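You operate a simulated robot arm through the tools that you are given. There is no shell and no other tool. Be economical: measure what you need, move in short steps, check, and stop when the job is done.

You are at the controls of a simulated two-armed robot. One attempt, no reset.

JOB
Refill the lid chute from the sleeve marked lime and shut the drawer.
Fine: the sleeves drawer; park the weight on the yellow deck plate; the sleeve stays in the chute; gate back in; the weight must not fall.

Only the result counts: the job must be done as asked and must still hold three seconds after the hand-in. Knocking over, shifting, dropping, spilling or breaking anything else fails it. Lids that push on must go on centred and level and be pressed home; caps that screw on are set level and turned clockwise until they are tight.

ROBOT AND FRAMES
Two 7-joint arms with fingered hands on one trunk, on a base that drives. Base frame: it is fixed to the floor where the robot stands at the start and does not move with it; the origin is under the middle of the robot, x ahead of it, y to its left, z up. Readings come in m, degrees, newtons and seconds.
The left shoulder is at the start at [0.07, 0.166, 1.318], the right one opposite. With the tool pointing down near the work surface each hand reaches from about 0.1 to 0.7 m from the robot's upright axis, wherever it stands, measured 20 degrees to its own side. Places, roughly: blue drawer marked sleeves [0.4, 0.2, 0.6]; lid gate with green knob [0.5, 0.1, 1.3]; mouth of the lid chute [0.7, 0, 1.4]; top of the yellow deck plate [0.4, 0.6, 1]. Payload 4.1 kg a hand.
The tool frame of a hand sits at the grasp point between the pads (the TCP): z along the fingers, y along the line on which they close. The tips reach 0.032 m beyond it. The gripper opens to 0.108 m. The gripper's body begins 0.038 m behind the TCP. The gripper is a hand of 4 fingers: y runs from the thumb to the fingers, the wrist lies at [-0.016, -0.108, -0.186] in the tool frame.
Orientation is that of the tool frame in the base frame, as a unit quaternion [x, y, z, w]. With the fingers straight down and the wrist toward the robot, the tool's x, y and z point along [0, 1, 0], [1, 0, 0] and [0, 0, -1] of the base frame.

CONTROLS
- The arms move only by the tool apply_moves. It takes "left_motion", "right_motion" or both (then of equal length, played together; a hand with none holds still); each is a list of rows, each an object of numbers (a shift or turn left out is 0): "ax", "ay", "az": the turn, a rotation vector about the base's x, y, z in rad; "tx", "ty", "tz": the shift along the base's x, y, z in m. In form: [{"ax": .., "ay": .., "az": .., "tx": .., "ty": .., "tz": ..}, ...]. A call has 1 to 10 rows; each row is the pose to reach, as a shift and turn from the pose commanded when the call began. A row lasts 0.2 s, in which the tool goes at most 0.05 m and 8.6 degrees; a call with a longer step from one row to the next is refused whole. A pose out of reach is approached as far as the arm can. The call stops where the force on the tool passes 90 N (or 10 N more than at its start, if that is more) or the arm is blocked; 0.2 s more then pass. In this call time passes only in rows, and 0.2 s behind the last. The reply holds the time, the measured pose of the TCP, the force on the tool along the base axes, the opening and the grip force, in the units named above and with some noise, with the torque about the TCP (base axes, N m) and any sound that the robot's microphone picked up.
- Cameras (640 x 400 px; columns grow to the right, rows downward): "scene" is now at [0.1427, 0.0306, 1.5459]; the picture's right is [0.35, -0.94, 0.00], its down [-0.49, -0.18, -0.85] and it looks along [0.80, 0.30, -0.52] (base axes); focal length 214 px, centre (320, 200). "left" rides on the left gripper at [-0.064, -0.093, -0.132] in its tool frame; the picture's right is [-0.80, -0.28, 0.53], its down [0.55, -0.71, 0.45] and it looks along [0.25, 0.65, 0.72] (tool axes); focal length 247 px, centre (320, 200). "right" rides on the right gripper at [0.065, -0.093, -0.131] in its tool frame; the picture's right is [-0.80, 0.28, -0.53], its down [-0.55, -0.71, 0.45] and it looks along [-0.25, 0.65, 0.72] (tool axes); focal length 247 px, centre (320, 200). There is no depth. A picture from a camera that has moved, and an enlarged one, comes with that camera's place and axes in the base frame and with its lens. The place of the scene camera against the robot may be out by one fixed shift of up to 0.012 m in any direction.
- get_image(camera): a new picture of that camera. It takes no simulated time.
- lift_body(by): slides the trunk up (or, below 0, down) by that many m; the arms and the scene camera ride with it, the base frame stays. It gives what a move gives, with no picture.
- base_move(legs): drives the robot by 1 to 6 legs, each [ahead, left, turn to the left] in m, m and degrees, along the robot's own axes; the way and the turn of a leg run together, so that a leg with both is an arc; at most 1.5 m and 180 degrees a leg. The arms and the cameras ride along, it lands a little off, and it stops where it bumps. It gives what a move gives.
- finger_targets(index, middle, ring, thumb_bend, hand): sets how far each is bent, from 0 (flat) to 100 (curled in); at 30 the hand is open as for a grip, at 70 the pads meet at the TCP. One left out holds its place. A second passes; each finger stops where it meets its share of the squeeze, and holds until it gets a number again. It is the only way to open and close the hand. It gives what a move gives, with no picture; readings hold the bend of each and the force on the fingers (four entries, about 0 where the hand has none), thumb and palm.
- aim_head(pan, tilt): turns the head with the scene camera to pan (to the left, within 86 degrees either way) and tilt (down, from -29 to 69), counted from straight ahead of the robot. It gives what a move gives.
- zoom(camera, box): a new picture of the part [left, top, right, bottom] of that camera's present view, enlarged. It takes no simulated time.
- job_done(): hands the job in; it is judged then, once.

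Work in short steps. Places have to be worked out from the pictures, the camera data and where the tool is seen: move nearer, look again, correct. Check each grasp and each placing, and mend what went wrong. You have 120 turns and 108 pictures in all, those below and enlarged ones among them. Open the grippers and draw the arms clear of the work before you hand the job in, unless the task says otherwise; then end with one line.

The tools are called after ">>>" as name(argument=value, ...) on one line, values as JSON. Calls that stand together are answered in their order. apply_moves: Moves the arms, as the interface text tells. Its arguments: {"type":"object","properties":{"left_motion":{"type":"array","items":{"type":"object","properties":{"ax":{"type":"number"},"ay":{"type":"number"},"az":{"type":"number"},"tx":{"type":"number"},"ty":{"type":"number"},"tz":{"type":"number"}}}},"right_motion":{"type":"array","items":{"type":"object","properties":{"ax":{"type":"number"},"ay":{"type":"number"},"az":{"type":"number"},"tx":{"type":"number"},"ty":{"type":"number"},"tz":{"type":"number"}}}}},"required":[]} The other tools are called the same way: lift_body (by) slides the trunk up or down; finger_targets (index, middle, ring, thumb_bend, hand) moves the fingers one by one; base_move (legs) drives the base; aim_head (pan, tilt) turns the head that bears the scene camera; get_image (camera) takes a picture; zoom (camera, box) takes an enlarged picture of a part of a camera's view; job_done () hands the job in.

At the start:

```text
time_s: 0.0
left_position: [0.4917, 0.4606, 1.6088]
left_tcp_rot: [0.707, 0.707, 0.0, 0.0]
left_ft_force: [0.8, -0.4, 0.1]
left_wrist_torque: [0.01, 0.02, 0.03]
left_finger_gap: 0.1075
left_grip_force: 0.0
left_shape: jaw
left_bend: [30.0, 30.0, 30.0, 30.0]
left_finger forces: [0.1, 0.0, 0.0, 0.0, 0.0, 0.0]
right_position: [0.4818, 0.0652, 1.6642]
right_tcp_rot: [0.707, 0.707, 0.001, -0.001]
right_ft_force: [-0.7, -0.4, 0.2]
right_wrist_torque: [-0.05, -0.03, -0.04]
right_finger_gap: 0.108
right_grip_force: 0.1
right_shape: jaw
right_bend: [30.0, 30.0, 30.0, 30.0]
right_finger forces: [0.0, 0.0, 0.0, 0.0, 0.0, 0.0]
trunk travel left (down, up): [-0.825, 0.115]
robot x, y, heading: [-0.0029, 0.0008, 0.2]
head pan, tilt: [20.4, 31.6]
```

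scene: 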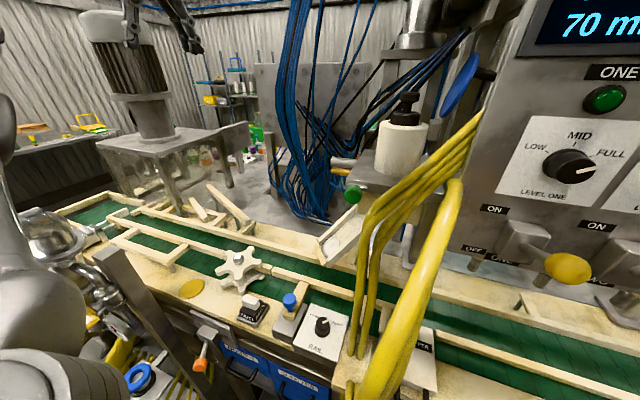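
right: 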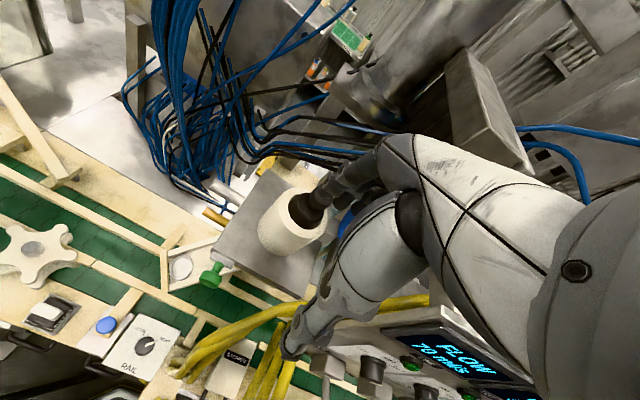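
left: 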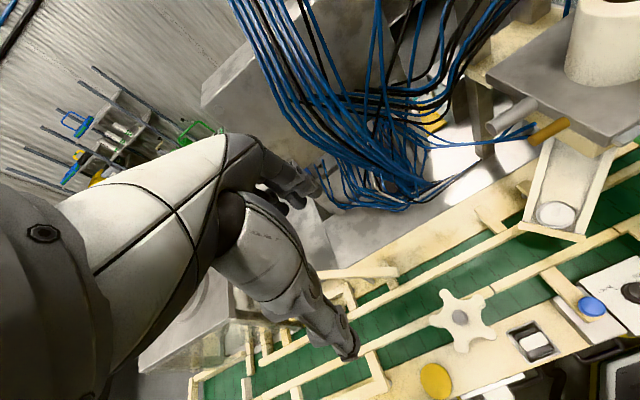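

I'll look closer at the chute, the drawer and the deck plate before moving anything.

>>> zoom(camera="scene", box=[300, 60, 500, 280])

>>> zoom(camera="scene", box=[160, 260, 460, 400])

>>> zoom(camera="right", box=[180, 140, 380, 310])

```text
1.82 times, centred on (400, 170) of scene
camera zoom: at [0.1427, 0.0306, 1.5459], right [0.35, -0.94, 0.0], down [-0.49, -0.18, -0.85], along [0.8, 0.3, -0.52], focal length 390 px, centre (174, 254)
```

zoom: 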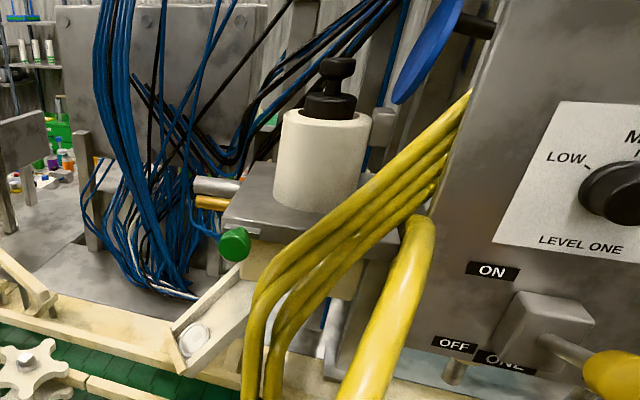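

```text
2.13 times, centred on (310, 330) of scene
camera zoom: at [0.1427, 0.0306, 1.5459], right [0.35, -0.94, 0.0], down [-0.49, -0.18, -0.85], along [0.8, 0.3, -0.52], focal length 458 px, centre (341, -77)
```

zoom: 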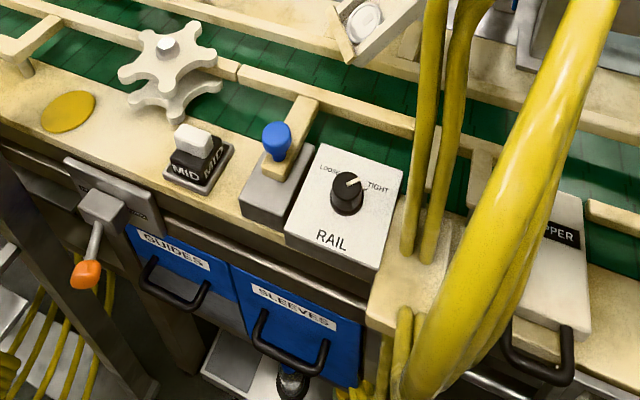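

```text
2.35 times, centred on (280, 225) of right
camera zoom: at [0.3894, 0.1291, 1.7951], right [0.28, -0.8, 0.53], down [-0.71, -0.55, -0.45], along [0.65, -0.25, -0.72], focal length 581 px, centre (414, 141)
```

zoom: 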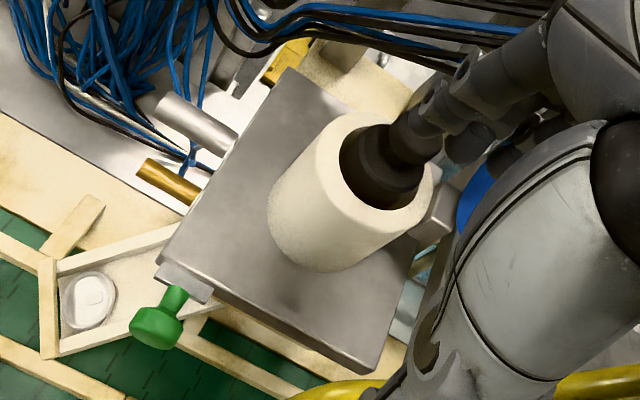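

I want a better view of the gate and labels: zoom left camera at the chute, and pan the head to see it and the drawer area.

>>> zoom(camera="left", box=[480, 0, 640, 250])

>>> aim_head(pan=5, tilt=15)

>>> get_image(camera="scene")

>>> aim_head(pan=30, tilt=60)

>>> get_image(camera="scene")

```text
1.60 times, centred on (560, 125) of left
camera zoom: at [0.3993, 0.3959, 1.7399], right [-0.28, -0.8, -0.53], down [-0.71, 0.55, -0.45], along [0.65, 0.25, -0.72], focal length 395 px, centre (-64, 320)
```

zoom: 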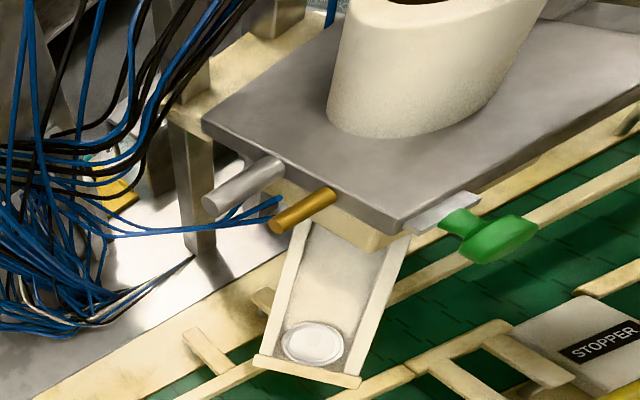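

```text
time_s: 0.8
left_position: [0.4918, 0.4598, 1.608]
left_tcp_rot: [0.707, 0.707, 0.0, 0.001]
left_ft_force: [-0.4, -0.3, -0.2]
left_wrist_torque: [-0.01, -0.03, 0.02]
left_finger_gap: 0.1079
left_grip_force: 0.0
left_shape: jaw
left_bend: [30.0, 30.0, 30.0, 30.0]
left_finger forces: [0.0, 0.0, 0.0, 0.0, 0.0, 0.0]
right_position: [0.4833, 0.0659, 1.6629]
right_tcp_rot: [0.707, 0.707, 0.001, -0.001]
right_ft_force: [0.9, -0.3, 0.1]
right_wrist_torque: [0.02, 0.02, 0.02]
right_finger_gap: 0.1077
right_grip_force: 0.1
right_shape: jaw
right_bend: [30.0, 30.0, 30.0, 30.0]
right_finger forces: [0.1, 0.0, 0.1, 0.0, 0.1, 0.0]
trunk travel left (down, up): [-0.825, 0.115]
robot x, y, heading: [0.0018, -0.0032, 0.1]
head pan, tilt: [5.0, 15.0]
```

```text
100 pictures are left
camera scene: at [0.1517, 0.0074, 1.5725], right [0.09, -1.0, 0.0], down [-0.26, -0.02, -0.97], along [0.96, 0.08, -0.26], focal length 214 px, centre (320, 200)
```

scene: 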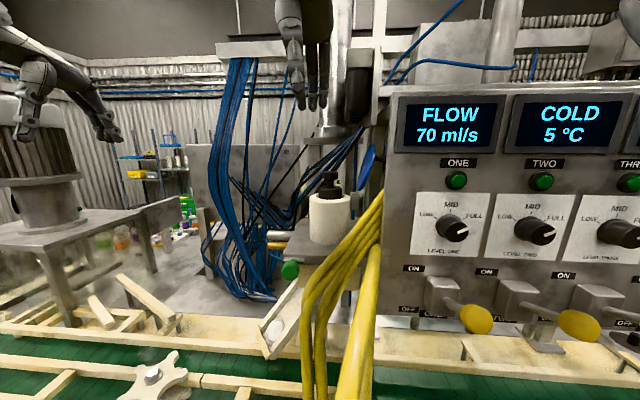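

```text
time_s: 1.9
left_position: [0.492, 0.4597, 1.608]
left_tcp_rot: [0.707, 0.707, 0.0, 0.0]
left_ft_force: [-0.3, -0.2, 0.8]
left_wrist_torque: [-0.01, 0.01, 0.01]
left_finger_gap: 0.1077
left_grip_force: 0.0
left_shape: jaw
left_bend: [30.0, 30.0, 30.0, 30.0]
left_finger forces: [0.0, 0.0, 0.1, 0.0, 0.1, 0.1]
right_position: [0.4825, 0.0668, 1.6626]
right_tcp_rot: [0.707, 0.707, 0.001, 0.0]
right_ft_force: [0.0, -0.3, -0.2]
right_wrist_torque: [0.01, -0.04, 0.03]
right_finger_gap: 0.1075
right_grip_force: 0.1
right_shape: jaw
right_bend: [30.0, 30.0, 30.0, 30.0]
right_finger forces: [0.1, 0.0, 0.0, 0.0, 0.1, 0.0]
trunk travel left (down, up): [-0.825, 0.115]
robot x, y, heading: [0.0034, 0.0026, 0.0]
head pan, tilt: [30.0, 60.0]
```

```text
99 pictures are left
camera scene: at [0.1165, 0.0325, 1.5063], right [0.5, -0.87, 0.0], down [-0.75, -0.43, -0.5], along [0.43, 0.25, -0.87], focal length 214 px, centre (320, 200)
```

scene: 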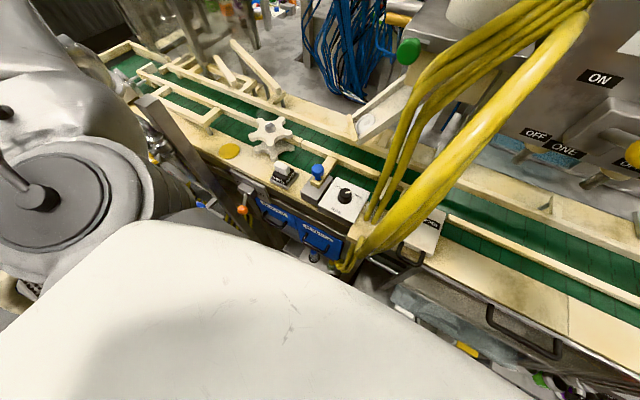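

The gate strip with the green knob sticks out of the plate's near-left corner; I zoom on it to judge in/out, and on the mouth and weight.

>>> zoom(camera="right", box=[190, 240, 290, 302])

>>> zoom(camera="scene", box=[200, 130, 360, 280])

```text
6.40 times, centred on (240, 271) of right
camera zoom: at [0.3895, 0.1289, 1.7951], right [0.28, -0.8, 0.53], down [-0.71, -0.55, -0.45], along [0.65, -0.25, -0.72], focal length 1581 px, centre (832, -254)
```

zoom: 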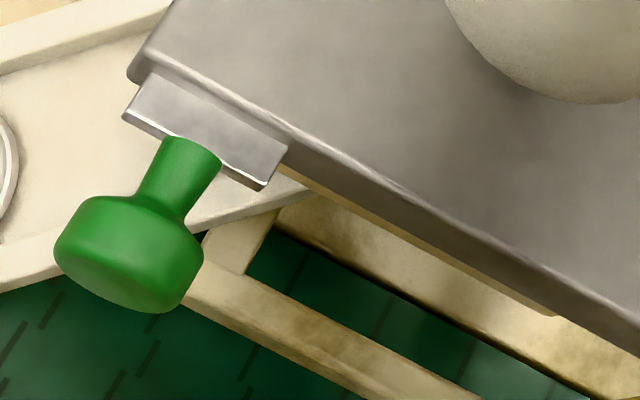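

```text
2.67 times, centred on (280, 205) of scene
camera zoom: at [0.1165, 0.0325, 1.5063], right [0.5, -0.87, 0.0], down [-0.75, -0.43, -0.5], along [0.43, 0.25, -0.87], focal length 572 px, centre (427, 187)
```

zoom: 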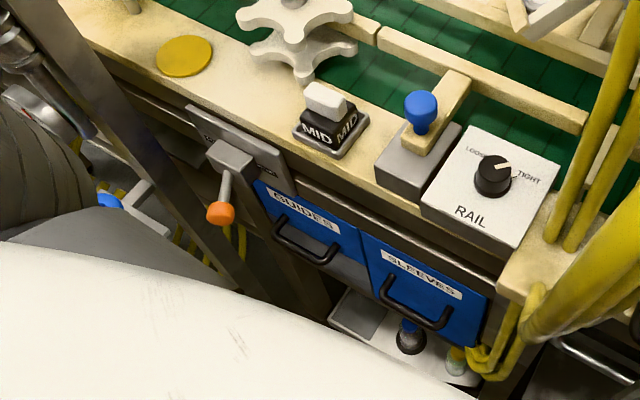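

The gate slides along x at about (0.52, 0.10, 1.33), and the tube mouth is near (0.64, 0.03, 1.46) with the weight's knob top near 1.505. I clear the right arm back and right first, keeping its height.

>>> apply_moves(right_motion=[{"tx": -0.03, "ty": -0.03}, {"tx": -0.06, "ty": -0.06}, {"tx": -0.09, "ty": -0.09}, {"tx": -0.11, "ty": -0.13}, {"tx": -0.13, "ty": -0.17}, {"tx": -0.14, "ty": -0.21}, {"tx": -0.15, "ty": -0.25}, {"tx": -0.16, "ty": -0.29}])

>>> aim_head(pan=8, tilt=20)

>>> get_image(camera="scene")

```text
time_s: 3.7
left_position: [0.4899, 0.4582, 1.6098]
left_tcp_rot: [0.707, 0.707, 0.001, 0.0]
left_ft_force: [0.4, -1.1, 0.7]
left_wrist_torque: [0.03, 0.03, 0.0]
left_finger_gap: 0.1076
left_grip_force: 0.0
left_shape: jaw
left_bend: [30.0, 30.0, 30.0, 30.0]
left_finger forces: [0.1, 0.0, 0.0, 0.0, 0.1, 0.0]
right_position: [0.3198, -0.2278, 1.6619]
right_tcp_rot: [0.707, 0.707, 0.002, 0.0]
right_ft_force: [-0.1, -0.5, 0.9]
right_wrist_torque: [-0.02, -0.02, 0.0]
right_finger_gap: 0.1076
right_grip_force: 0.2
right_shape: jaw
right_bend: [30.0, 30.0, 30.0, 30.0]
right_finger forces: [0.1, 0.0, 0.0, 0.0, 0.0, 0.0]
trunk travel left (down, up): [-0.825, 0.115]
robot x, y, heading: [-0.0007, -0.0006, -0.2]
head pan, tilt: [30.0, 60.0]
```

```text
time_s: 4.8
left_position: [0.4912, 0.4601, 1.6078]
left_tcp_rot: [0.708, 0.707, 0.0, -0.001]
left_ft_force: [-0.4, 1.0, 0.4]
left_wrist_torque: [-0.01, -0.01, 0.0]
left_finger_gap: 0.1076
left_grip_force: 0.1
left_shape: jaw
left_bend: [30.0, 30.0, 30.0, 30.0]
left_finger forces: [0.1, 0.0, 0.0, 0.1, 0.0, 0.0]
right_position: [0.3215, -0.2213, 1.6613]
right_tcp_rot: [0.707, 0.707, 0.0, 0.0]
right_ft_force: [0.4, -0.3, 1.0]
right_wrist_torque: [0.0, 0.03, 0.02]
right_finger_gap: 0.1076
right_grip_force: 0.1
right_shape: jaw
right_bend: [30.0, 30.0, 30.0, 30.0]
right_finger forces: [0.0, 0.0, 0.1, 0.0, 0.0, 0.1]
trunk travel left (down, up): [-0.825, 0.115]
robot x, y, heading: [-0.001, -0.0029, 0.0]
head pan, tilt: [8.0, 20.0]
```

```text
96 pictures are left
camera scene: at [0.1511, 0.0125, 1.5643], right [0.14, -0.99, 0.0], down [-0.34, -0.05, -0.94], along [0.93, 0.13, -0.34], focal length 214 px, centre (320, 200)
```

scene: 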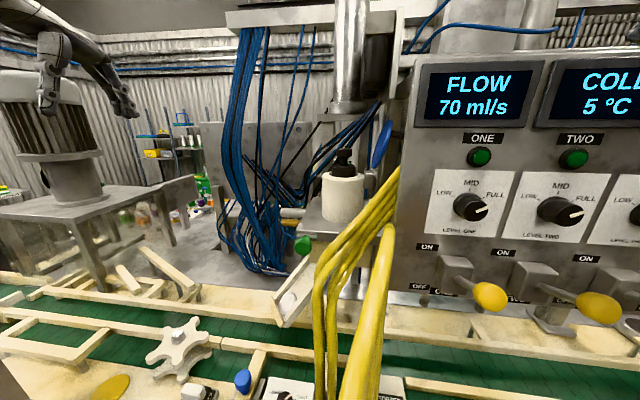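

Cables hang well behind (x≈0.9). I bring the left hand high over toward the tube to look into it from nearer.

>>> apply_moves(left_motion=[{"ty": -0.03, "tz": 0.03}, {"ty": -0.07, "tz": 0.05}, {"ty": -0.12, "tz": 0.06}, {"ty": -0.17, "tz": 0.06}, {"ty": -0.22, "tz": 0.06}, {"ty": -0.27, "tz": 0.06}, {"ty": -0.31, "tz": 0.06}, {"ty": -0.34, "tz": 0.06}])

>>> get_image(camera="left")

>>> get_image(camera="scene")

```text
refused: row 3 steps farther than a row can; nothing moved
```

```text
95 pictures are left
camera left: at [0.3996, 0.3961, 1.7398], right [-0.28, -0.8, -0.53], down [-0.71, 0.55, -0.45], along [0.65, 0.25, -0.72], focal length 247 px, centre (320, 200)
```

left: 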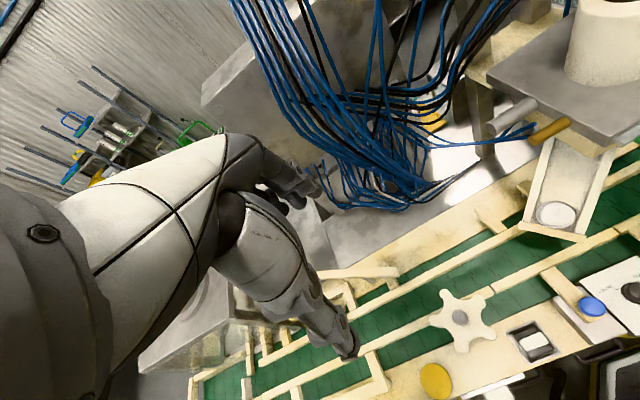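

```text
94 pictures are left
camera scene: at [0.1511, 0.0125, 1.5643], right [0.14, -0.99, 0.0], down [-0.34, -0.05, -0.94], along [0.93, 0.13, -0.34], focal length 214 px, centre (320, 200)
```

scene: 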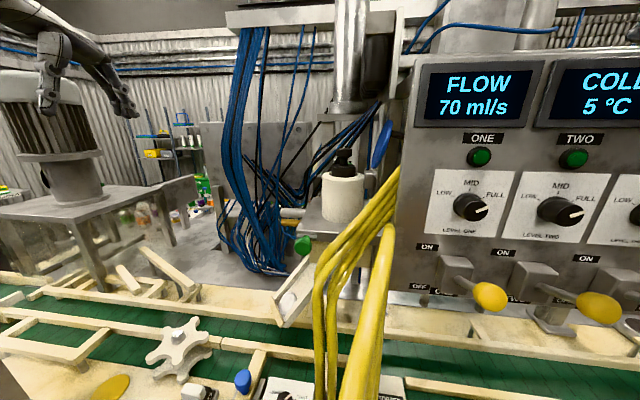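

Row 3 was just over 0.05; I repeat with smaller steps.

>>> apply_moves(left_motion=[{"ty": -0.03, "tz": 0.03}, {"ty": -0.07, "tz": 0.05}, {"ty": -0.11, "tz": 0.06}, {"ty": -0.155, "tz": 0.06}, {"ty": -0.2, "tz": 0.06}, {"ty": -0.245, "tz": 0.06}, {"ty": -0.29, "tz": 0.06}, {"ty": -0.33, "tz": 0.06}])

>>> get_image(camera="left")

>>> get_image(camera="scene")

```text
time_s: 6.6
left_position: [0.4919, 0.1269, 1.6644]
left_tcp_rot: [0.707, 0.707, 0.0, -0.001]
left_ft_force: [0.4, -0.9, 0.0]
left_wrist_torque: [0.01, -0.03, 0.02]
left_finger_gap: 0.1079
left_grip_force: 0.0
left_shape: jaw
left_bend: [30.0, 30.0, 30.0, 30.0]
left_finger forces: [0.0, 0.0, 0.0, 0.0, 0.0, 0.1]
right_position: [0.3227, -0.2266, 1.6614]
right_tcp_rot: [0.707, 0.707, 0.0, -0.001]
right_ft_force: [0.3, -0.8, 0.4]
right_wrist_torque: [0.03, 0.0, 0.02]
right_finger_gap: 0.1078
right_grip_force: 0.0
right_shape: jaw
right_bend: [30.0, 30.0, 30.0, 30.0]
right_finger forces: [0.0, 0.0, 0.0, 0.0, 0.1, 0.0]
trunk travel left (down, up): [-0.825, 0.115]
robot x, y, heading: [0.0, -0.0002, 0.2]
head pan, tilt: [8.0, 20.0]
```

```text
93 pictures are left
camera left: at [0.3997, 0.0619, 1.7964], right [-0.28, -0.8, -0.53], down [-0.71, 0.55, -0.45], along [0.65, 0.25, -0.72], focal length 247 px, centre (320, 200)
```

left: 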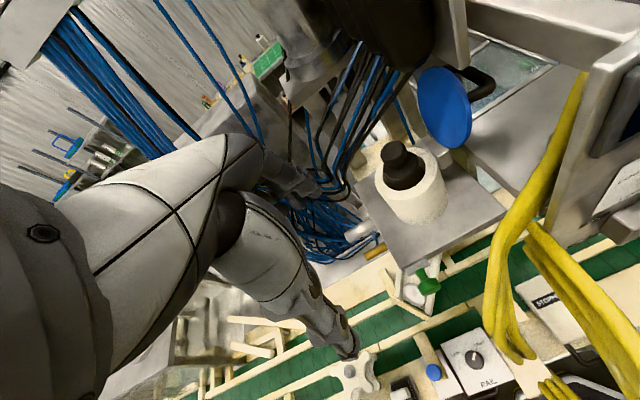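

```text
92 pictures are left
camera scene: at [0.1513, 0.0088, 1.5644], right [0.14, -0.99, 0.0], down [-0.34, -0.05, -0.94], along [0.93, 0.13, -0.34], focal length 214 px, centre (320, 200)
```

scene: 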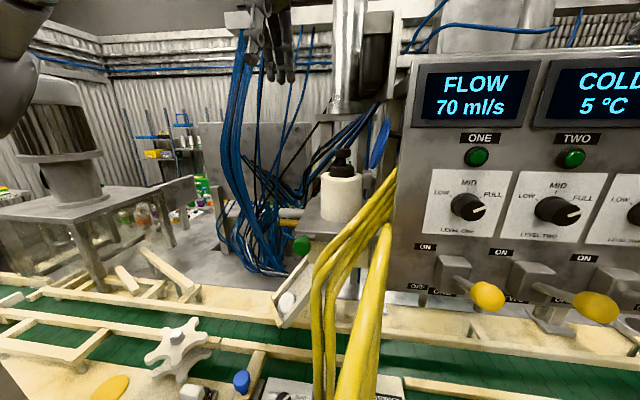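

I zoom in on the tube and weight in both views to fix its centre and knob size.

>>> zoom(camera="left", box=[350, 120, 510, 300])

>>> zoom(camera="scene", box=[280, 130, 400, 280])

```text
2.22 times, centred on (430, 210) of left
camera zoom: at [0.3997, 0.0619, 1.7964], right [-0.28, -0.8, -0.53], down [-0.71, 0.55, -0.45], along [0.65, 0.25, -0.72], focal length 549 px, centre (76, 178)
```

zoom: 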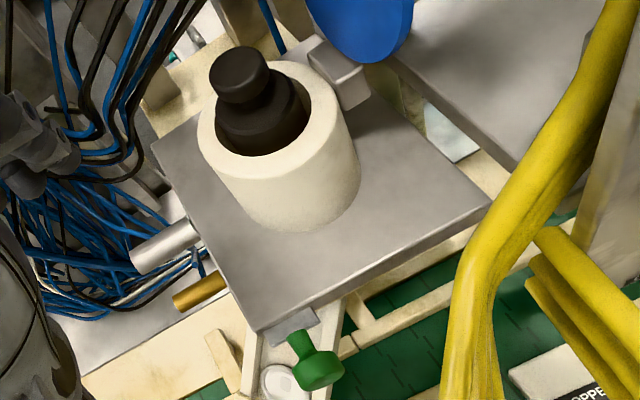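

```text
2.67 times, centred on (340, 205) of scene
camera zoom: at [0.1513, 0.0088, 1.5644], right [0.14, -0.99, 0.0], down [-0.34, -0.05, -0.94], along [0.93, 0.13, -0.34], focal length 572 px, centre (267, 187)
```

zoom: 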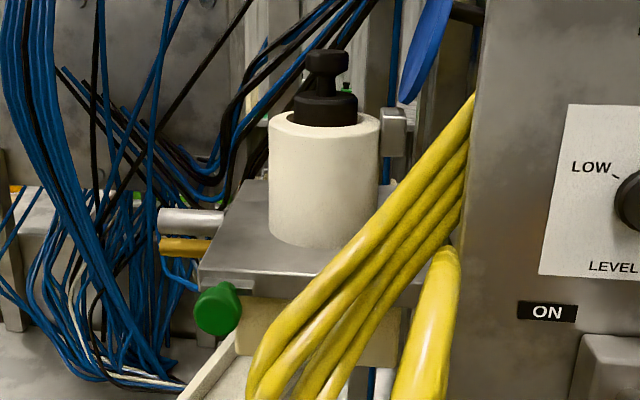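

Something dark hangs above the tube; I look up with the head to see whether it obstructs the hand's descent.

>>> aim_head(pan=0, tilt=-5)

>>> get_image(camera="scene")

>>> zoom(camera="left", box=[260, 0, 640, 240])

>>> get_image(camera="right")

```text
time_s: 7.5
left_position: [0.4914, 0.1319, 1.6641]
left_tcp_rot: [0.707, 0.707, 0.0, -0.001]
left_ft_force: [0.2, 0.0, 0.1]
left_wrist_torque: [0.03, -0.01, -0.04]
left_finger_gap: 0.1078
left_grip_force: 0.0
left_shape: jaw
left_bend: [30.0, 30.0, 30.0, 30.0]
left_finger forces: [0.0, 0.1, 0.1, 0.0, 0.1, 0.0]
right_position: [0.3218, -0.2213, 1.6615]
right_tcp_rot: [0.707, 0.707, 0.001, 0.0]
right_ft_force: [-0.2, -0.1, 0.3]
right_wrist_torque: [-0.02, 0.02, -0.02]
right_finger_gap: 0.108
right_grip_force: 0.1
right_shape: jaw
right_bend: [30.0, 30.0, 30.0, 30.0]
right_finger forces: [0.1, 0.1, 0.0, 0.1, 0.1, 0.1]
trunk travel left (down, up): [-0.825, 0.115]
robot x, y, heading: [0.0015, -0.0004, -0.0]
head pan, tilt: [0.0, -5.0]
```

```text
89 pictures are left
camera scene: at [0.146, -0.0003, 1.6044], right [0.0, -1.0, 0.0], down [0.09, 0.0, -1.0], along [1.0, 0.0, 0.09], focal length 214 px, centre (320, 200)
```

scene: 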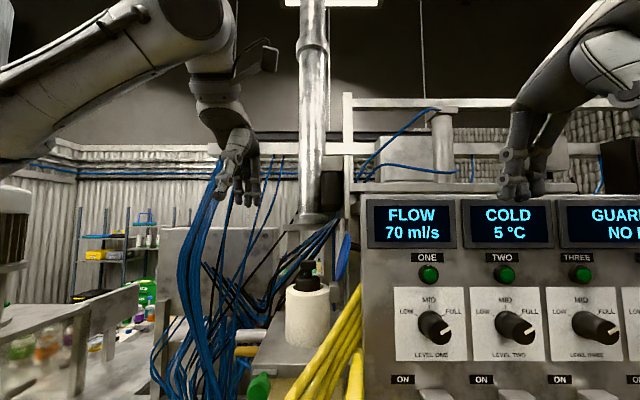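

```text
1.67 times, centred on (450, 120) of left
camera zoom: at [0.3991, 0.0669, 1.7964], right [-0.28, -0.8, -0.53], down [-0.71, 0.55, -0.45], along [0.65, 0.25, -0.72], focal length 412 px, centre (103, 333)
```

zoom: 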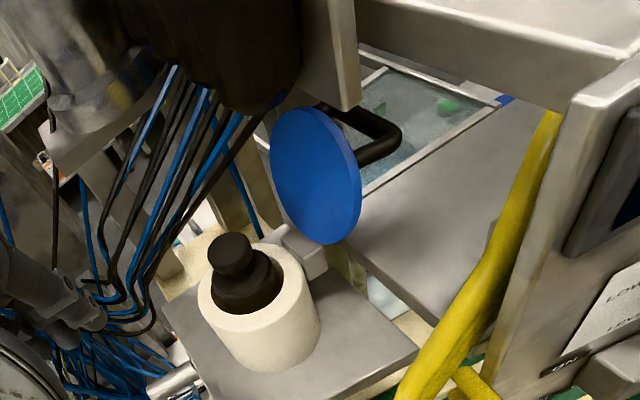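

```text
87 pictures are left
camera right: at [0.2287, -0.1591, 1.7939], right [0.28, -0.8, 0.53], down [-0.71, -0.55, -0.45], along [0.65, -0.25, -0.72], focal length 247 px, centre (320, 200)
```

right: 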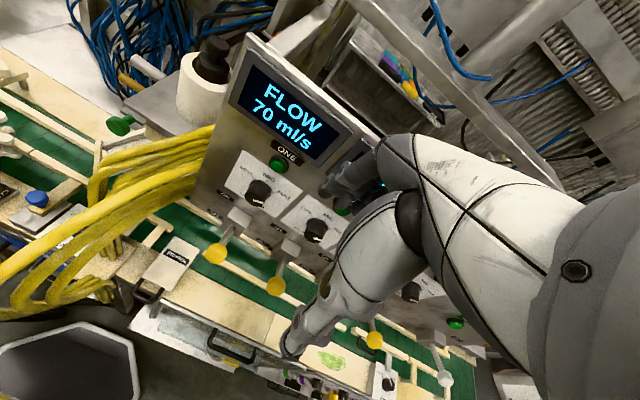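

I zoom on the nozzle region above the tube.

>>> zoom(camera="scene", box=[220, 100, 380, 360])

```text
1.54 times, centred on (300, 230) of scene
camera zoom: at [0.146, -0.0003, 1.6044], right [0.0, -1.0, 0.0], down [0.09, 0.0, -1.0], along [1.0, 0.0, 0.09], focal length 330 px, centre (351, 154)
```

zoom: 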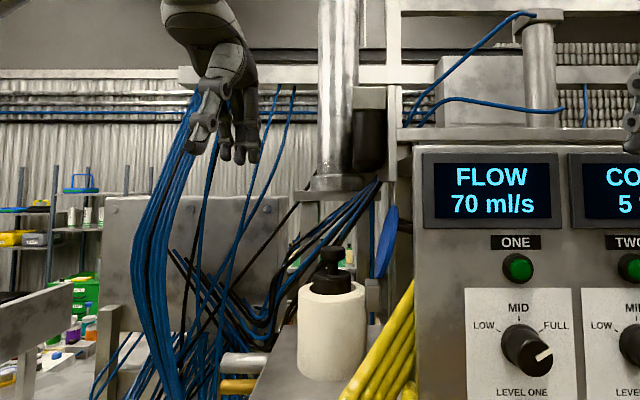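

The black object above and beside the pipe is ambiguous in depth. I move the left hand left and yaw it toward the tube for a side view.

>>> apply_moves(left_motion=[{"ty": 0.02, "az": -0.13}, {"ty": 0.05, "az": -0.26, "tx": -0.01}, {"ty": 0.08, "az": -0.39, "tx": -0.01}, {"ty": 0.11, "az": -0.52, "tx": -0.01}, {"ty": 0.14, "az": -0.65, "tx": -0.01}, {"ty": 0.17, "az": -0.78, "tx": -0.01}, {"ty": 0.2, "az": -0.9, "tx": -0.01}, {"ty": 0.22, "az": -1.0, "tx": -0.01}])

>>> get_image(camera="left")

```text
time_s: 9.3
left_position: [0.482, 0.3518, 1.6682]
left_tcp_rot: [0.96, 0.281, 0.001, 0.001]
left_ft_force: [0.3, 0.1, 0.6]
left_wrist_torque: [0.03, -0.02, -0.02]
left_finger_gap: 0.1079
left_grip_force: 0.1
left_shape: jaw
left_bend: [30.0, 30.0, 30.0, 30.0]
left_finger forces: [0.0, 0.0, 0.0, 0.0, 0.1, 0.0]
right_position: [0.3219, -0.2221, 1.6621]
right_tcp_rot: [0.707, 0.707, 0.0, 0.0]
right_ft_force: [0.0, 0.5, 0.7]
right_wrist_torque: [-0.03, 0.0, -0.01]
right_finger_gap: 0.1075
right_grip_force: 0.0
right_shape: jaw
right_bend: [30.0, 30.0, 30.0, 30.0]
right_finger forces: [0.1, 0.1, 0.0, 0.1, 0.0, 0.1]
trunk travel left (down, up): [-0.825, 0.115]
robot x, y, heading: [-0.0021, 0.0002, 0.2]
head pan, tilt: [0.0, -5.0]
```

```text
85 pictures are left
camera left: at [0.378, 0.3949, 1.8002], right [-0.82, -0.19, -0.53], down [0.08, 0.89, -0.45], along [0.56, -0.41, -0.72], focal length 247 px, centre (320, 200)
```

left: 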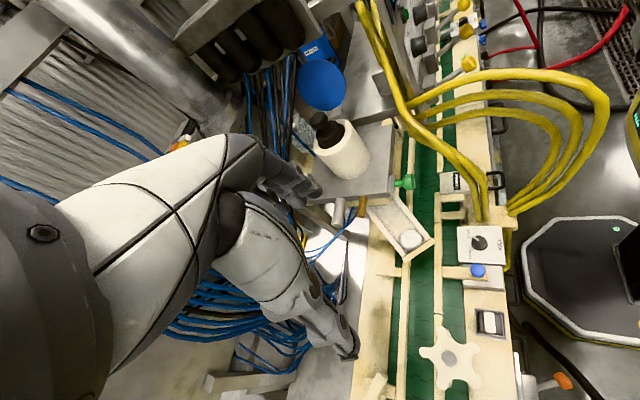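

The hanging pipe and black bottles are behind (larger x), so the space over the tube is clear. I zoom to fix the knob position from this side.

>>> zoom(camera="left", box=[280, 80, 440, 220])

```text
2.86 times, centred on (360, 150) of left
camera zoom: at [0.378, 0.3949, 1.8002], right [-0.82, -0.19, -0.53], down [0.08, 0.89, -0.45], along [0.56, -0.41, -0.72], focal length 706 px, centre (206, 343)
```

zoom: 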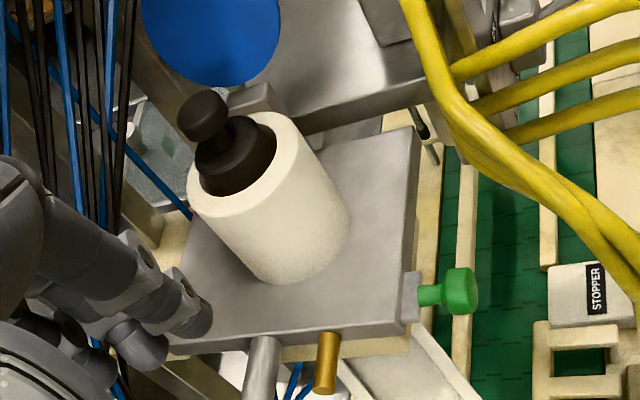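

Knob triangulates to about (0.662, 0.026, 1.50). I move above it with the default yaw, staying at 1.62.

>>> apply_moves(left_motion=[{"ty": -0.04, "tx": 0.0, "az": 0.125}, {"ty": -0.08, "tx": 0.01, "az": 0.25}, {"ty": -0.12, "tx": 0.03, "az": 0.375}, {"ty": -0.16, "tx": 0.05, "az": 0.5}, {"ty": -0.2, "tx": 0.075, "az": 0.625, "tz": -0.01}, {"ty": -0.24, "tx": 0.1, "az": 0.75, "tz": -0.02}, {"ty": -0.28, "tx": 0.125, "az": 0.875, "tz": -0.03}, {"ty": -0.31, "tx": 0.155, "az": 1.0, "tz": -0.04}, {"ty": -0.326, "tx": 0.18, "az": 1.0, "tz": -0.05}])

>>> aim_head(pan=2, tilt=10)

>>> get_image(camera="left")

>>> zoom(camera="scene", box=[240, 60, 400, 300])

```text
time_s: 11.3
left_position: [0.6651, 0.0244, 1.6189]
left_tcp_rot: [0.707, 0.707, 0.001, -0.001]
left_ft_force: [0.1, -1.0, 0.0]
left_wrist_torque: [0.0, 0.02, -0.01]
left_finger_gap: 0.1078
left_grip_force: 0.1
left_shape: jaw
left_bend: [30.0, 30.0, 30.0, 30.0]
left_finger forces: [0.0, 0.0, 0.0, 0.0, 0.0, 0.1]
right_position: [0.3242, -0.2246, 1.6616]
right_tcp_rot: [0.707, 0.707, 0.0, -0.001]
right_ft_force: [1.3, 0.0, 0.1]
right_wrist_torque: [-0.01, -0.01, -0.01]
right_finger_gap: 0.1075
right_grip_force: 0.0
right_shape: jaw
right_bend: [30.0, 30.0, 30.0, 30.0]
right_finger forces: [0.1, 0.0, 0.0, 0.1, 0.0, 0.0]
trunk travel left (down, up): [-0.825, 0.115]
robot x, y, heading: [0.0028, -0.0026, 0.0]
head pan, tilt: [0.0, -5.0]
```

```text
time_s: 12.0
left_position: [0.6639, 0.0245, 1.6189]
left_tcp_rot: [0.708, 0.707, 0.0, 0.0]
left_ft_force: [0.0, -0.7, -0.8]
left_wrist_torque: [-0.04, -0.01, -0.01]
left_finger_gap: 0.1079
left_grip_force: 0.0
left_shape: jaw
left_bend: [30.0, 30.0, 30.0, 30.0]
left_finger forces: [0.0, 0.0, 0.0, 0.1, 0.0, 0.2]
right_position: [0.3227, -0.222, 1.6622]
right_tcp_rot: [0.707, 0.707, 0.0, -0.001]
right_ft_force: [0.7, 0.2, -0.2]
right_wrist_torque: [0.03, 0.02, 0.01]
right_finger_gap: 0.1076
right_grip_force: 0.0
right_shape: jaw
right_bend: [30.0, 30.0, 30.0, 30.0]
right_finger forces: [0.0, 0.1, 0.1, 0.1, 0.1, 0.1]
trunk travel left (down, up): [-0.825, 0.115]
robot x, y, heading: [-0.0013, -0.0, -0.2]
head pan, tilt: [2.0, 10.0]
```

```text
83 pictures are left
camera left: at [0.5705, -0.0396, 1.751], right [-0.28, -0.8, -0.53], down [-0.71, 0.55, -0.45], along [0.65, 0.25, -0.72], focal length 247 px, centre (320, 200)
```

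left: 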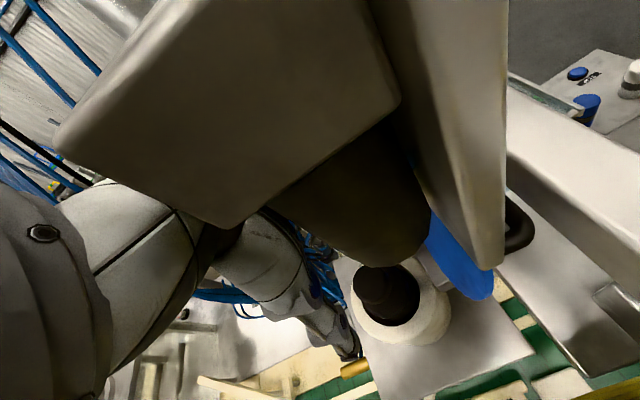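

```text
1.67 times, centred on (320, 180) of scene
camera zoom: at [0.1519, 0.0023, 1.5807], right [0.03, -1.0, 0.0], down [-0.17, -0.01, -0.98], along [0.98, 0.03, -0.17], focal length 358 px, centre (320, 233)
```

zoom: 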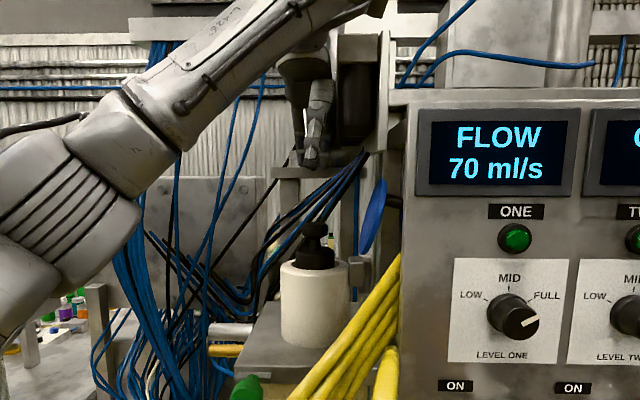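

The black nozzle bottom sits at about (0.63, -0.015, 1.62), just right of my hand; no contact now. I shift 4 mm left and descend straight in small steps, then look.

>>> apply_moves(left_motion=[{"ty": 0.005, "tx": -0.004}, {"ty": 0.005, "tx": -0.004, "tz": -0.02}, {"ty": 0.005, "tx": -0.004, "tz": -0.04}, {"ty": 0.005, "tx": -0.004, "tz": -0.06}, {"ty": 0.005, "tx": -0.004, "tz": -0.075}])

>>> zoom(camera="left", box=[220, 160, 540, 400])

>>> zoom(camera="scene", box=[260, 110, 380, 280])

```text
time_s: 13.2
left_position: [0.6589, 0.0293, 1.5426]
left_tcp_rot: [0.707, 0.707, 0.0, 0.0]
left_ft_force: [0.2, 0.4, -0.7]
left_wrist_torque: [-0.01, -0.01, 0.0]
left_finger_gap: 0.1079
left_grip_force: 0.1
left_shape: jaw
left_bend: [30.0, 30.0, 30.0, 30.0]
left_finger forces: [0.1, 0.1, 0.1, 0.0, 0.1, 0.1]
right_position: [0.3222, -0.2222, 1.6622]
right_tcp_rot: [0.707, 0.707, 0.001, -0.001]
right_ft_force: [-0.2, -0.4, -1.2]
right_wrist_torque: [0.02, -0.02, -0.01]
right_finger_gap: 0.1077
right_grip_force: 0.1
right_shape: jaw
right_bend: [30.0, 30.0, 30.0, 30.0]
right_finger forces: [0.0, 0.0, 0.1, 0.1, 0.0, 0.0]
trunk travel left (down, up): [-0.825, 0.115]
robot x, y, heading: [-0.0014, -0.001, 0.1]
head pan, tilt: [2.0, 10.0]
```

```text
1.67 times, centred on (380, 280) of left
camera zoom: at [0.5662, -0.0339, 1.675], right [-0.28, -0.8, -0.53], down [-0.71, 0.55, -0.45], along [0.65, 0.25, -0.72], focal length 412 px, centre (220, 67)
```

zoom: 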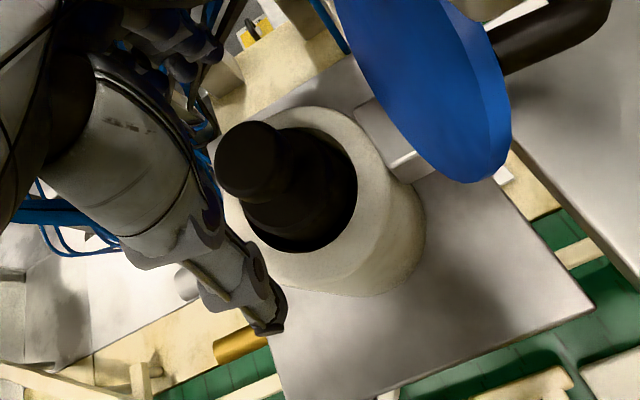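

```text
2.35 times, centred on (320, 195) of scene
camera zoom: at [0.1523, 0.0025, 1.5806], right [0.03, -1.0, 0.0], down [-0.17, -0.01, -0.98], along [0.98, 0.03, -0.17], focal length 505 px, centre (320, 212)
```

zoom: 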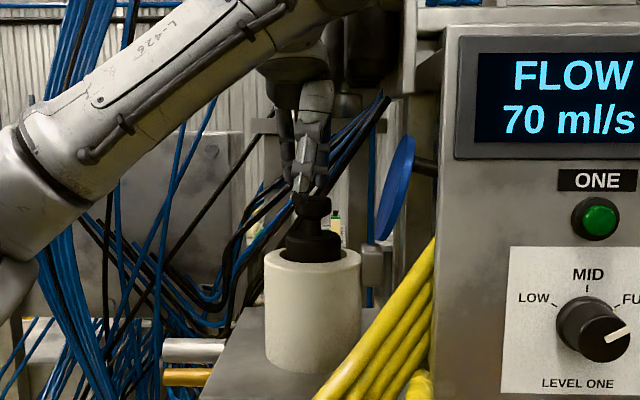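

Hand and knob are aligned (knob ≈ (0.662, 0.028)). I descend 0.034 more and look before closing.

>>> apply_moves(left_motion=[{"tx": 0.002, "tz": -0.012, "ty": -0.001}, {"tx": 0.002, "tz": -0.024, "ty": -0.002}, {"tx": 0.002, "tz": -0.034, "ty": -0.002}])

>>> zoom(camera="scene", box=[260, 110, 380, 280])

>>> zoom(camera="left", box=[220, 160, 540, 400])

```text
time_s: 14.0
left_position: [0.6599, 0.0277, 1.5094]
left_tcp_rot: [0.707, 0.707, -0.001, 0.001]
left_ft_force: [-0.5, -0.6, 0.1]
left_wrist_torque: [-0.01, -0.06, -0.02]
left_finger_gap: 0.1077
left_grip_force: 0.0
left_shape: jaw
left_bend: [30.0, 30.0, 30.0, 30.0]
left_finger forces: [0.0, 0.0, 0.0, 0.0, 0.0, 0.1]
right_position: [0.3217, -0.2228, 1.6613]
right_tcp_rot: [0.707, 0.707, 0.001, -0.001]
right_ft_force: [-0.6, -0.3, 0.8]
right_wrist_torque: [-0.01, 0.02, 0.0]
right_finger_gap: 0.1075
right_grip_force: 0.0
right_shape: jaw
right_bend: [30.0, 30.0, 30.0, 30.0]
right_finger forces: [0.1, 0.0, 0.1, 0.0, 0.1, 0.0]
trunk travel left (down, up): [-0.825, 0.115]
robot x, y, heading: [0.0005, -0.0007, -0.0]
head pan, tilt: [2.0, 10.0]
```

```text
2.35 times, centred on (320, 195) of scene
camera zoom: at [0.1517, 0.0025, 1.5807], right [0.03, -1.0, 0.0], down [-0.17, -0.01, -0.98], along [0.98, 0.03, -0.17], focal length 505 px, centre (320, 212)
```

zoom: 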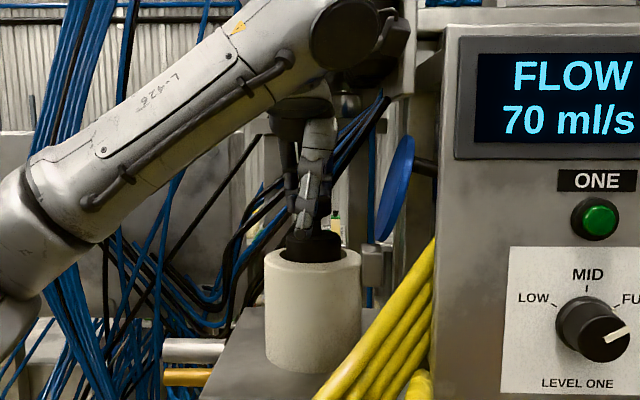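

```text
1.67 times, centred on (380, 280) of left
camera zoom: at [0.5681, -0.0366, 1.6415], right [-0.28, -0.8, -0.53], down [-0.71, 0.55, -0.45], along [0.65, 0.25, -0.72], focal length 412 px, centre (220, 67)
```

zoom: 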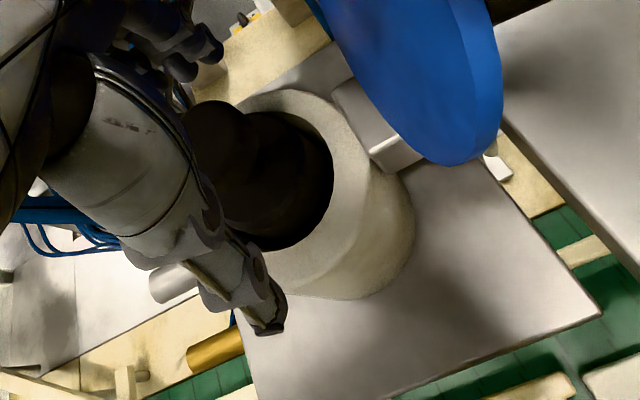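

The fingers straddle the knob with the tips just above the body. I close the hand.

>>> finger_targets(hand="left", index=75, middle=75, ring=75, thumb_bend=75)

>>> zoom(camera="left", box=[220, 160, 540, 400])

```text
time_s: 15.0
left_position: [0.6617, 0.0283, 1.5094]
left_tcp_rot: [0.707, 0.707, 0.001, 0.0]
left_ft_force: [-0.4, 0.0, -2.1]
left_wrist_torque: [0.12, 0.05, -0.01]
left_finger_gap: 0.0175
left_grip_force: 19.3
left_shape: fingers
left_bend: [73.0, 72.0, 75.0, 64.0]
left_finger forces: [13.0, 8.8, 0.1, 0.0, 16.7, 0.0]
right_position: [0.3224, -0.2227, 1.662]
right_tcp_rot: [0.707, 0.707, 0.001, -0.001]
right_ft_force: [0.7, 0.1, 0.3]
right_wrist_torque: [-0.02, 0.0, 0.03]
right_finger_gap: 0.1078
right_grip_force: 0.0
right_shape: jaw
right_bend: [30.0, 30.0, 30.0, 30.0]
right_finger forces: [0.0, 0.0, 0.0, 0.0, 0.0, 0.0]
trunk travel left (down, up): [-0.825, 0.115]
robot x, y, heading: [-0.0026, -0.002, -0.0]
head pan, tilt: [2.0, 10.0]
```

```text
1.67 times, centred on (380, 280) of left
camera zoom: at [0.5685, -0.0368, 1.6413], right [-0.28, -0.8, -0.53], down [-0.71, 0.55, -0.45], along [0.65, 0.25, -0.72], focal length 412 px, centre (220, 67)
```

zoom: 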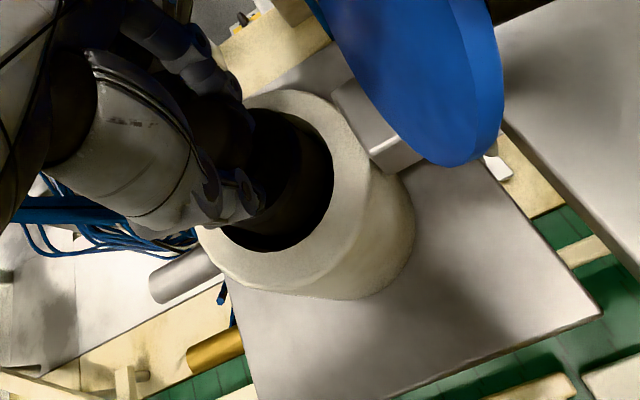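

The fingers close on the neck (gap 17 mm) under the knob, a positive hold. I lift slowly 3 cm and check the load.

>>> apply_moves(left_motion=[{"tz": 0.008}, {"tz": 0.016}, {"tz": 0.024}, {"tz": 0.032}])

>>> zoom(camera="scene", box=[260, 110, 380, 280])

```text
time_s: 16.0
left_position: [0.6602, 0.0273, 1.5415]
left_tcp_rot: [0.707, 0.707, 0.0, -0.001]
left_ft_force: [-0.8, 1.5, -3.5]
left_wrist_torque: [0.13, 0.02, 0.02]
left_finger_gap: 0.0177
left_grip_force: 20.1
left_shape: fingers
left_bend: [73.0, 72.0, 75.0, 64.0]
left_finger forces: [13.0, 9.4, 0.1, 0.0, 16.9, 0.0]
right_position: [0.3219, -0.2231, 1.6613]
right_tcp_rot: [0.707, 0.707, 0.001, 0.0]
right_ft_force: [0.6, -0.1, -1.1]
right_wrist_torque: [-0.03, 0.01, 0.01]
right_finger_gap: 0.108
right_grip_force: 0.1
right_shape: jaw
right_bend: [30.0, 30.0, 30.0, 30.0]
right_finger forces: [0.0, 0.0, 0.0, 0.0, 0.1, 0.1]
trunk travel left (down, up): [-0.825, 0.115]
robot x, y, heading: [0.0023, 0.0006, -0.2]
head pan, tilt: [2.0, 10.0]
```

```text
2.35 times, centred on (320, 195) of scene
camera zoom: at [0.1518, 0.0022, 1.5806], right [0.03, -1.0, 0.0], down [-0.17, -0.01, -0.98], along [0.98, 0.03, -0.17], focal length 505 px, centre (320, 212)
```

zoom: 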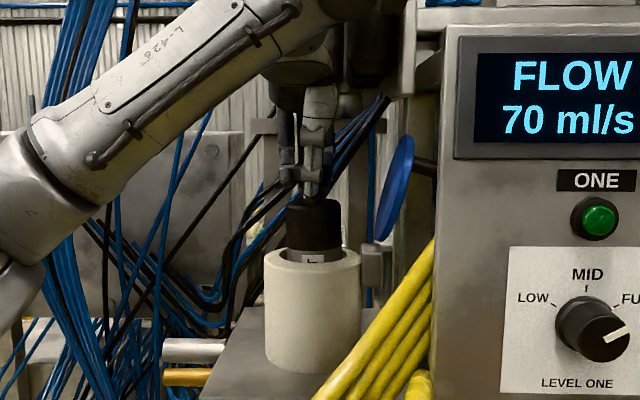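

The weight is rising (about 0.35 kg). I lift 5 cm more, moving carefully below the nozzle.

>>> apply_moves(left_motion=[{"tz": 0.012}, {"tz": 0.024}, {"tz": 0.036}, {"tz": 0.048}])

>>> zoom(camera="scene", box=[260, 110, 380, 280])

```text
time_s: 17.0
left_position: [0.6595, 0.0265, 1.5887]
left_tcp_rot: [0.707, 0.707, 0.0, 0.0]
left_ft_force: [0.3, 0.4, -2.9]
left_wrist_torque: [0.13, 0.02, -0.04]
left_finger_gap: 0.0173
left_grip_force: 21.0
left_shape: fingers
left_bend: [73.0, 72.0, 75.0, 64.0]
left_finger forces: [13.0, 9.9, 0.1, 0.0, 17.2, 0.0]
right_position: [0.321, -0.223, 1.6632]
right_tcp_rot: [0.707, 0.707, 0.001, -0.001]
right_ft_force: [-0.4, 0.8, -0.3]
right_wrist_torque: [-0.02, -0.02, 0.0]
right_finger_gap: 0.1078
right_grip_force: 0.0
right_shape: jaw
right_bend: [30.0, 30.0, 30.0, 30.0]
right_finger forces: [0.0, 0.0, 0.1, 0.0, 0.1, 0.1]
trunk travel left (down, up): [-0.825, 0.115]
robot x, y, heading: [0.002, 0.0001, 0.1]
head pan, tilt: [2.0, 10.0]
```

```text
2.35 times, centred on (320, 195) of scene
camera zoom: at [0.1516, 0.0021, 1.5806], right [0.03, -1.0, 0.0], down [-0.17, -0.01, -0.98], along [0.98, 0.03, -0.17], focal length 505 px, centre (320, 212)
```

zoom: 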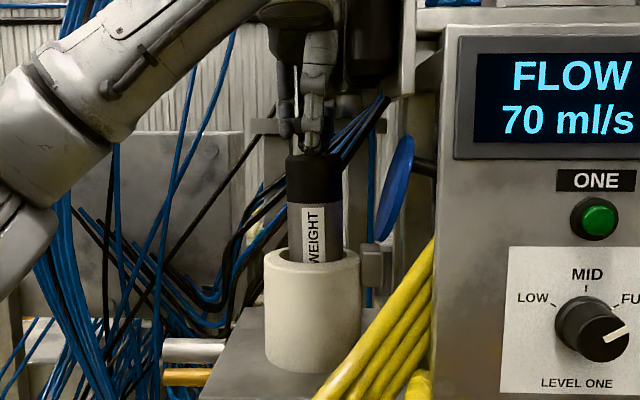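

It's a long weight with a WEIGHT label; still inside the tube. Lift 3.5 cm more.

>>> apply_moves(left_motion=[{"tz": 0.012, "ty": 0.002}, {"tz": 0.024, "ty": 0.003}, {"tz": 0.036, "ty": 0.003}])

>>> zoom(camera="scene", box=[260, 90, 380, 280])

>>> get_image(camera="left")

```text
time_s: 17.8
left_position: [0.6605, 0.0285, 1.6245]
left_tcp_rot: [0.707, 0.707, 0.0, 0.001]
left_ft_force: [-0.2, 0.3, -2.8]
left_wrist_torque: [0.0, -0.03, -0.02]
left_finger_gap: 0.017
left_grip_force: 18.6
left_shape: fingers
left_bend: [74.0, 72.0, 75.0, 64.0]
left_finger forces: [12.0, 8.1, 0.1, 0.1, 17.3, 0.0]
right_position: [0.3214, -0.2229, 1.6613]
right_tcp_rot: [0.707, 0.707, 0.001, -0.001]
right_ft_force: [-0.2, -0.5, 0.6]
right_wrist_torque: [-0.01, 0.02, 0.03]
right_finger_gap: 0.1076
right_grip_force: 0.2
right_shape: jaw
right_bend: [30.0, 30.0, 30.0, 30.0]
right_finger forces: [0.1, 0.1, 0.0, 0.0, 0.0, 0.0]
trunk travel left (down, up): [-0.825, 0.115]
robot x, y, heading: [-0.0023, -0.0021, 0.1]
head pan, tilt: [2.0, 10.0]
```

```text
2.11 times, centred on (320, 185) of scene
camera zoom: at [0.1518, 0.0017, 1.5806], right [0.03, -1.0, 0.0], down [-0.17, -0.01, -0.98], along [0.98, 0.03, -0.17], focal length 452 px, centre (320, 232)
```

zoom: 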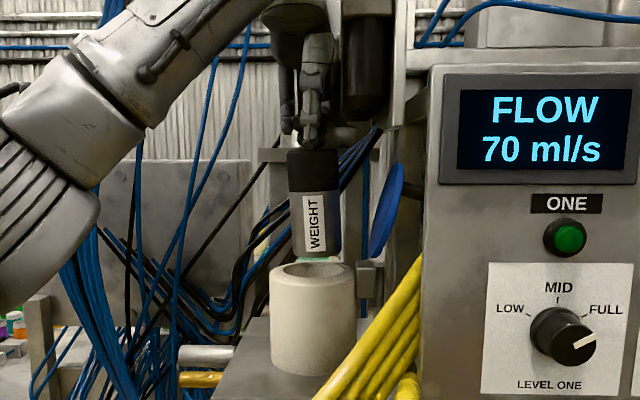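

```text
73 pictures are left
camera left: at [0.568, -0.0349, 1.7556], right [-0.28, -0.8, -0.53], down [-0.71, 0.55, -0.45], along [0.65, 0.25, -0.72], focal length 247 px, centre (320, 200)
```

left: 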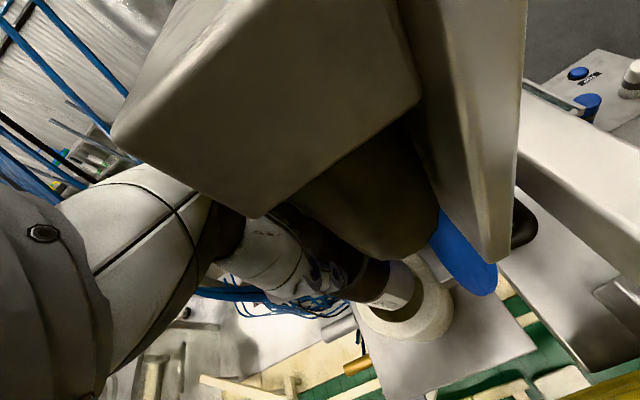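

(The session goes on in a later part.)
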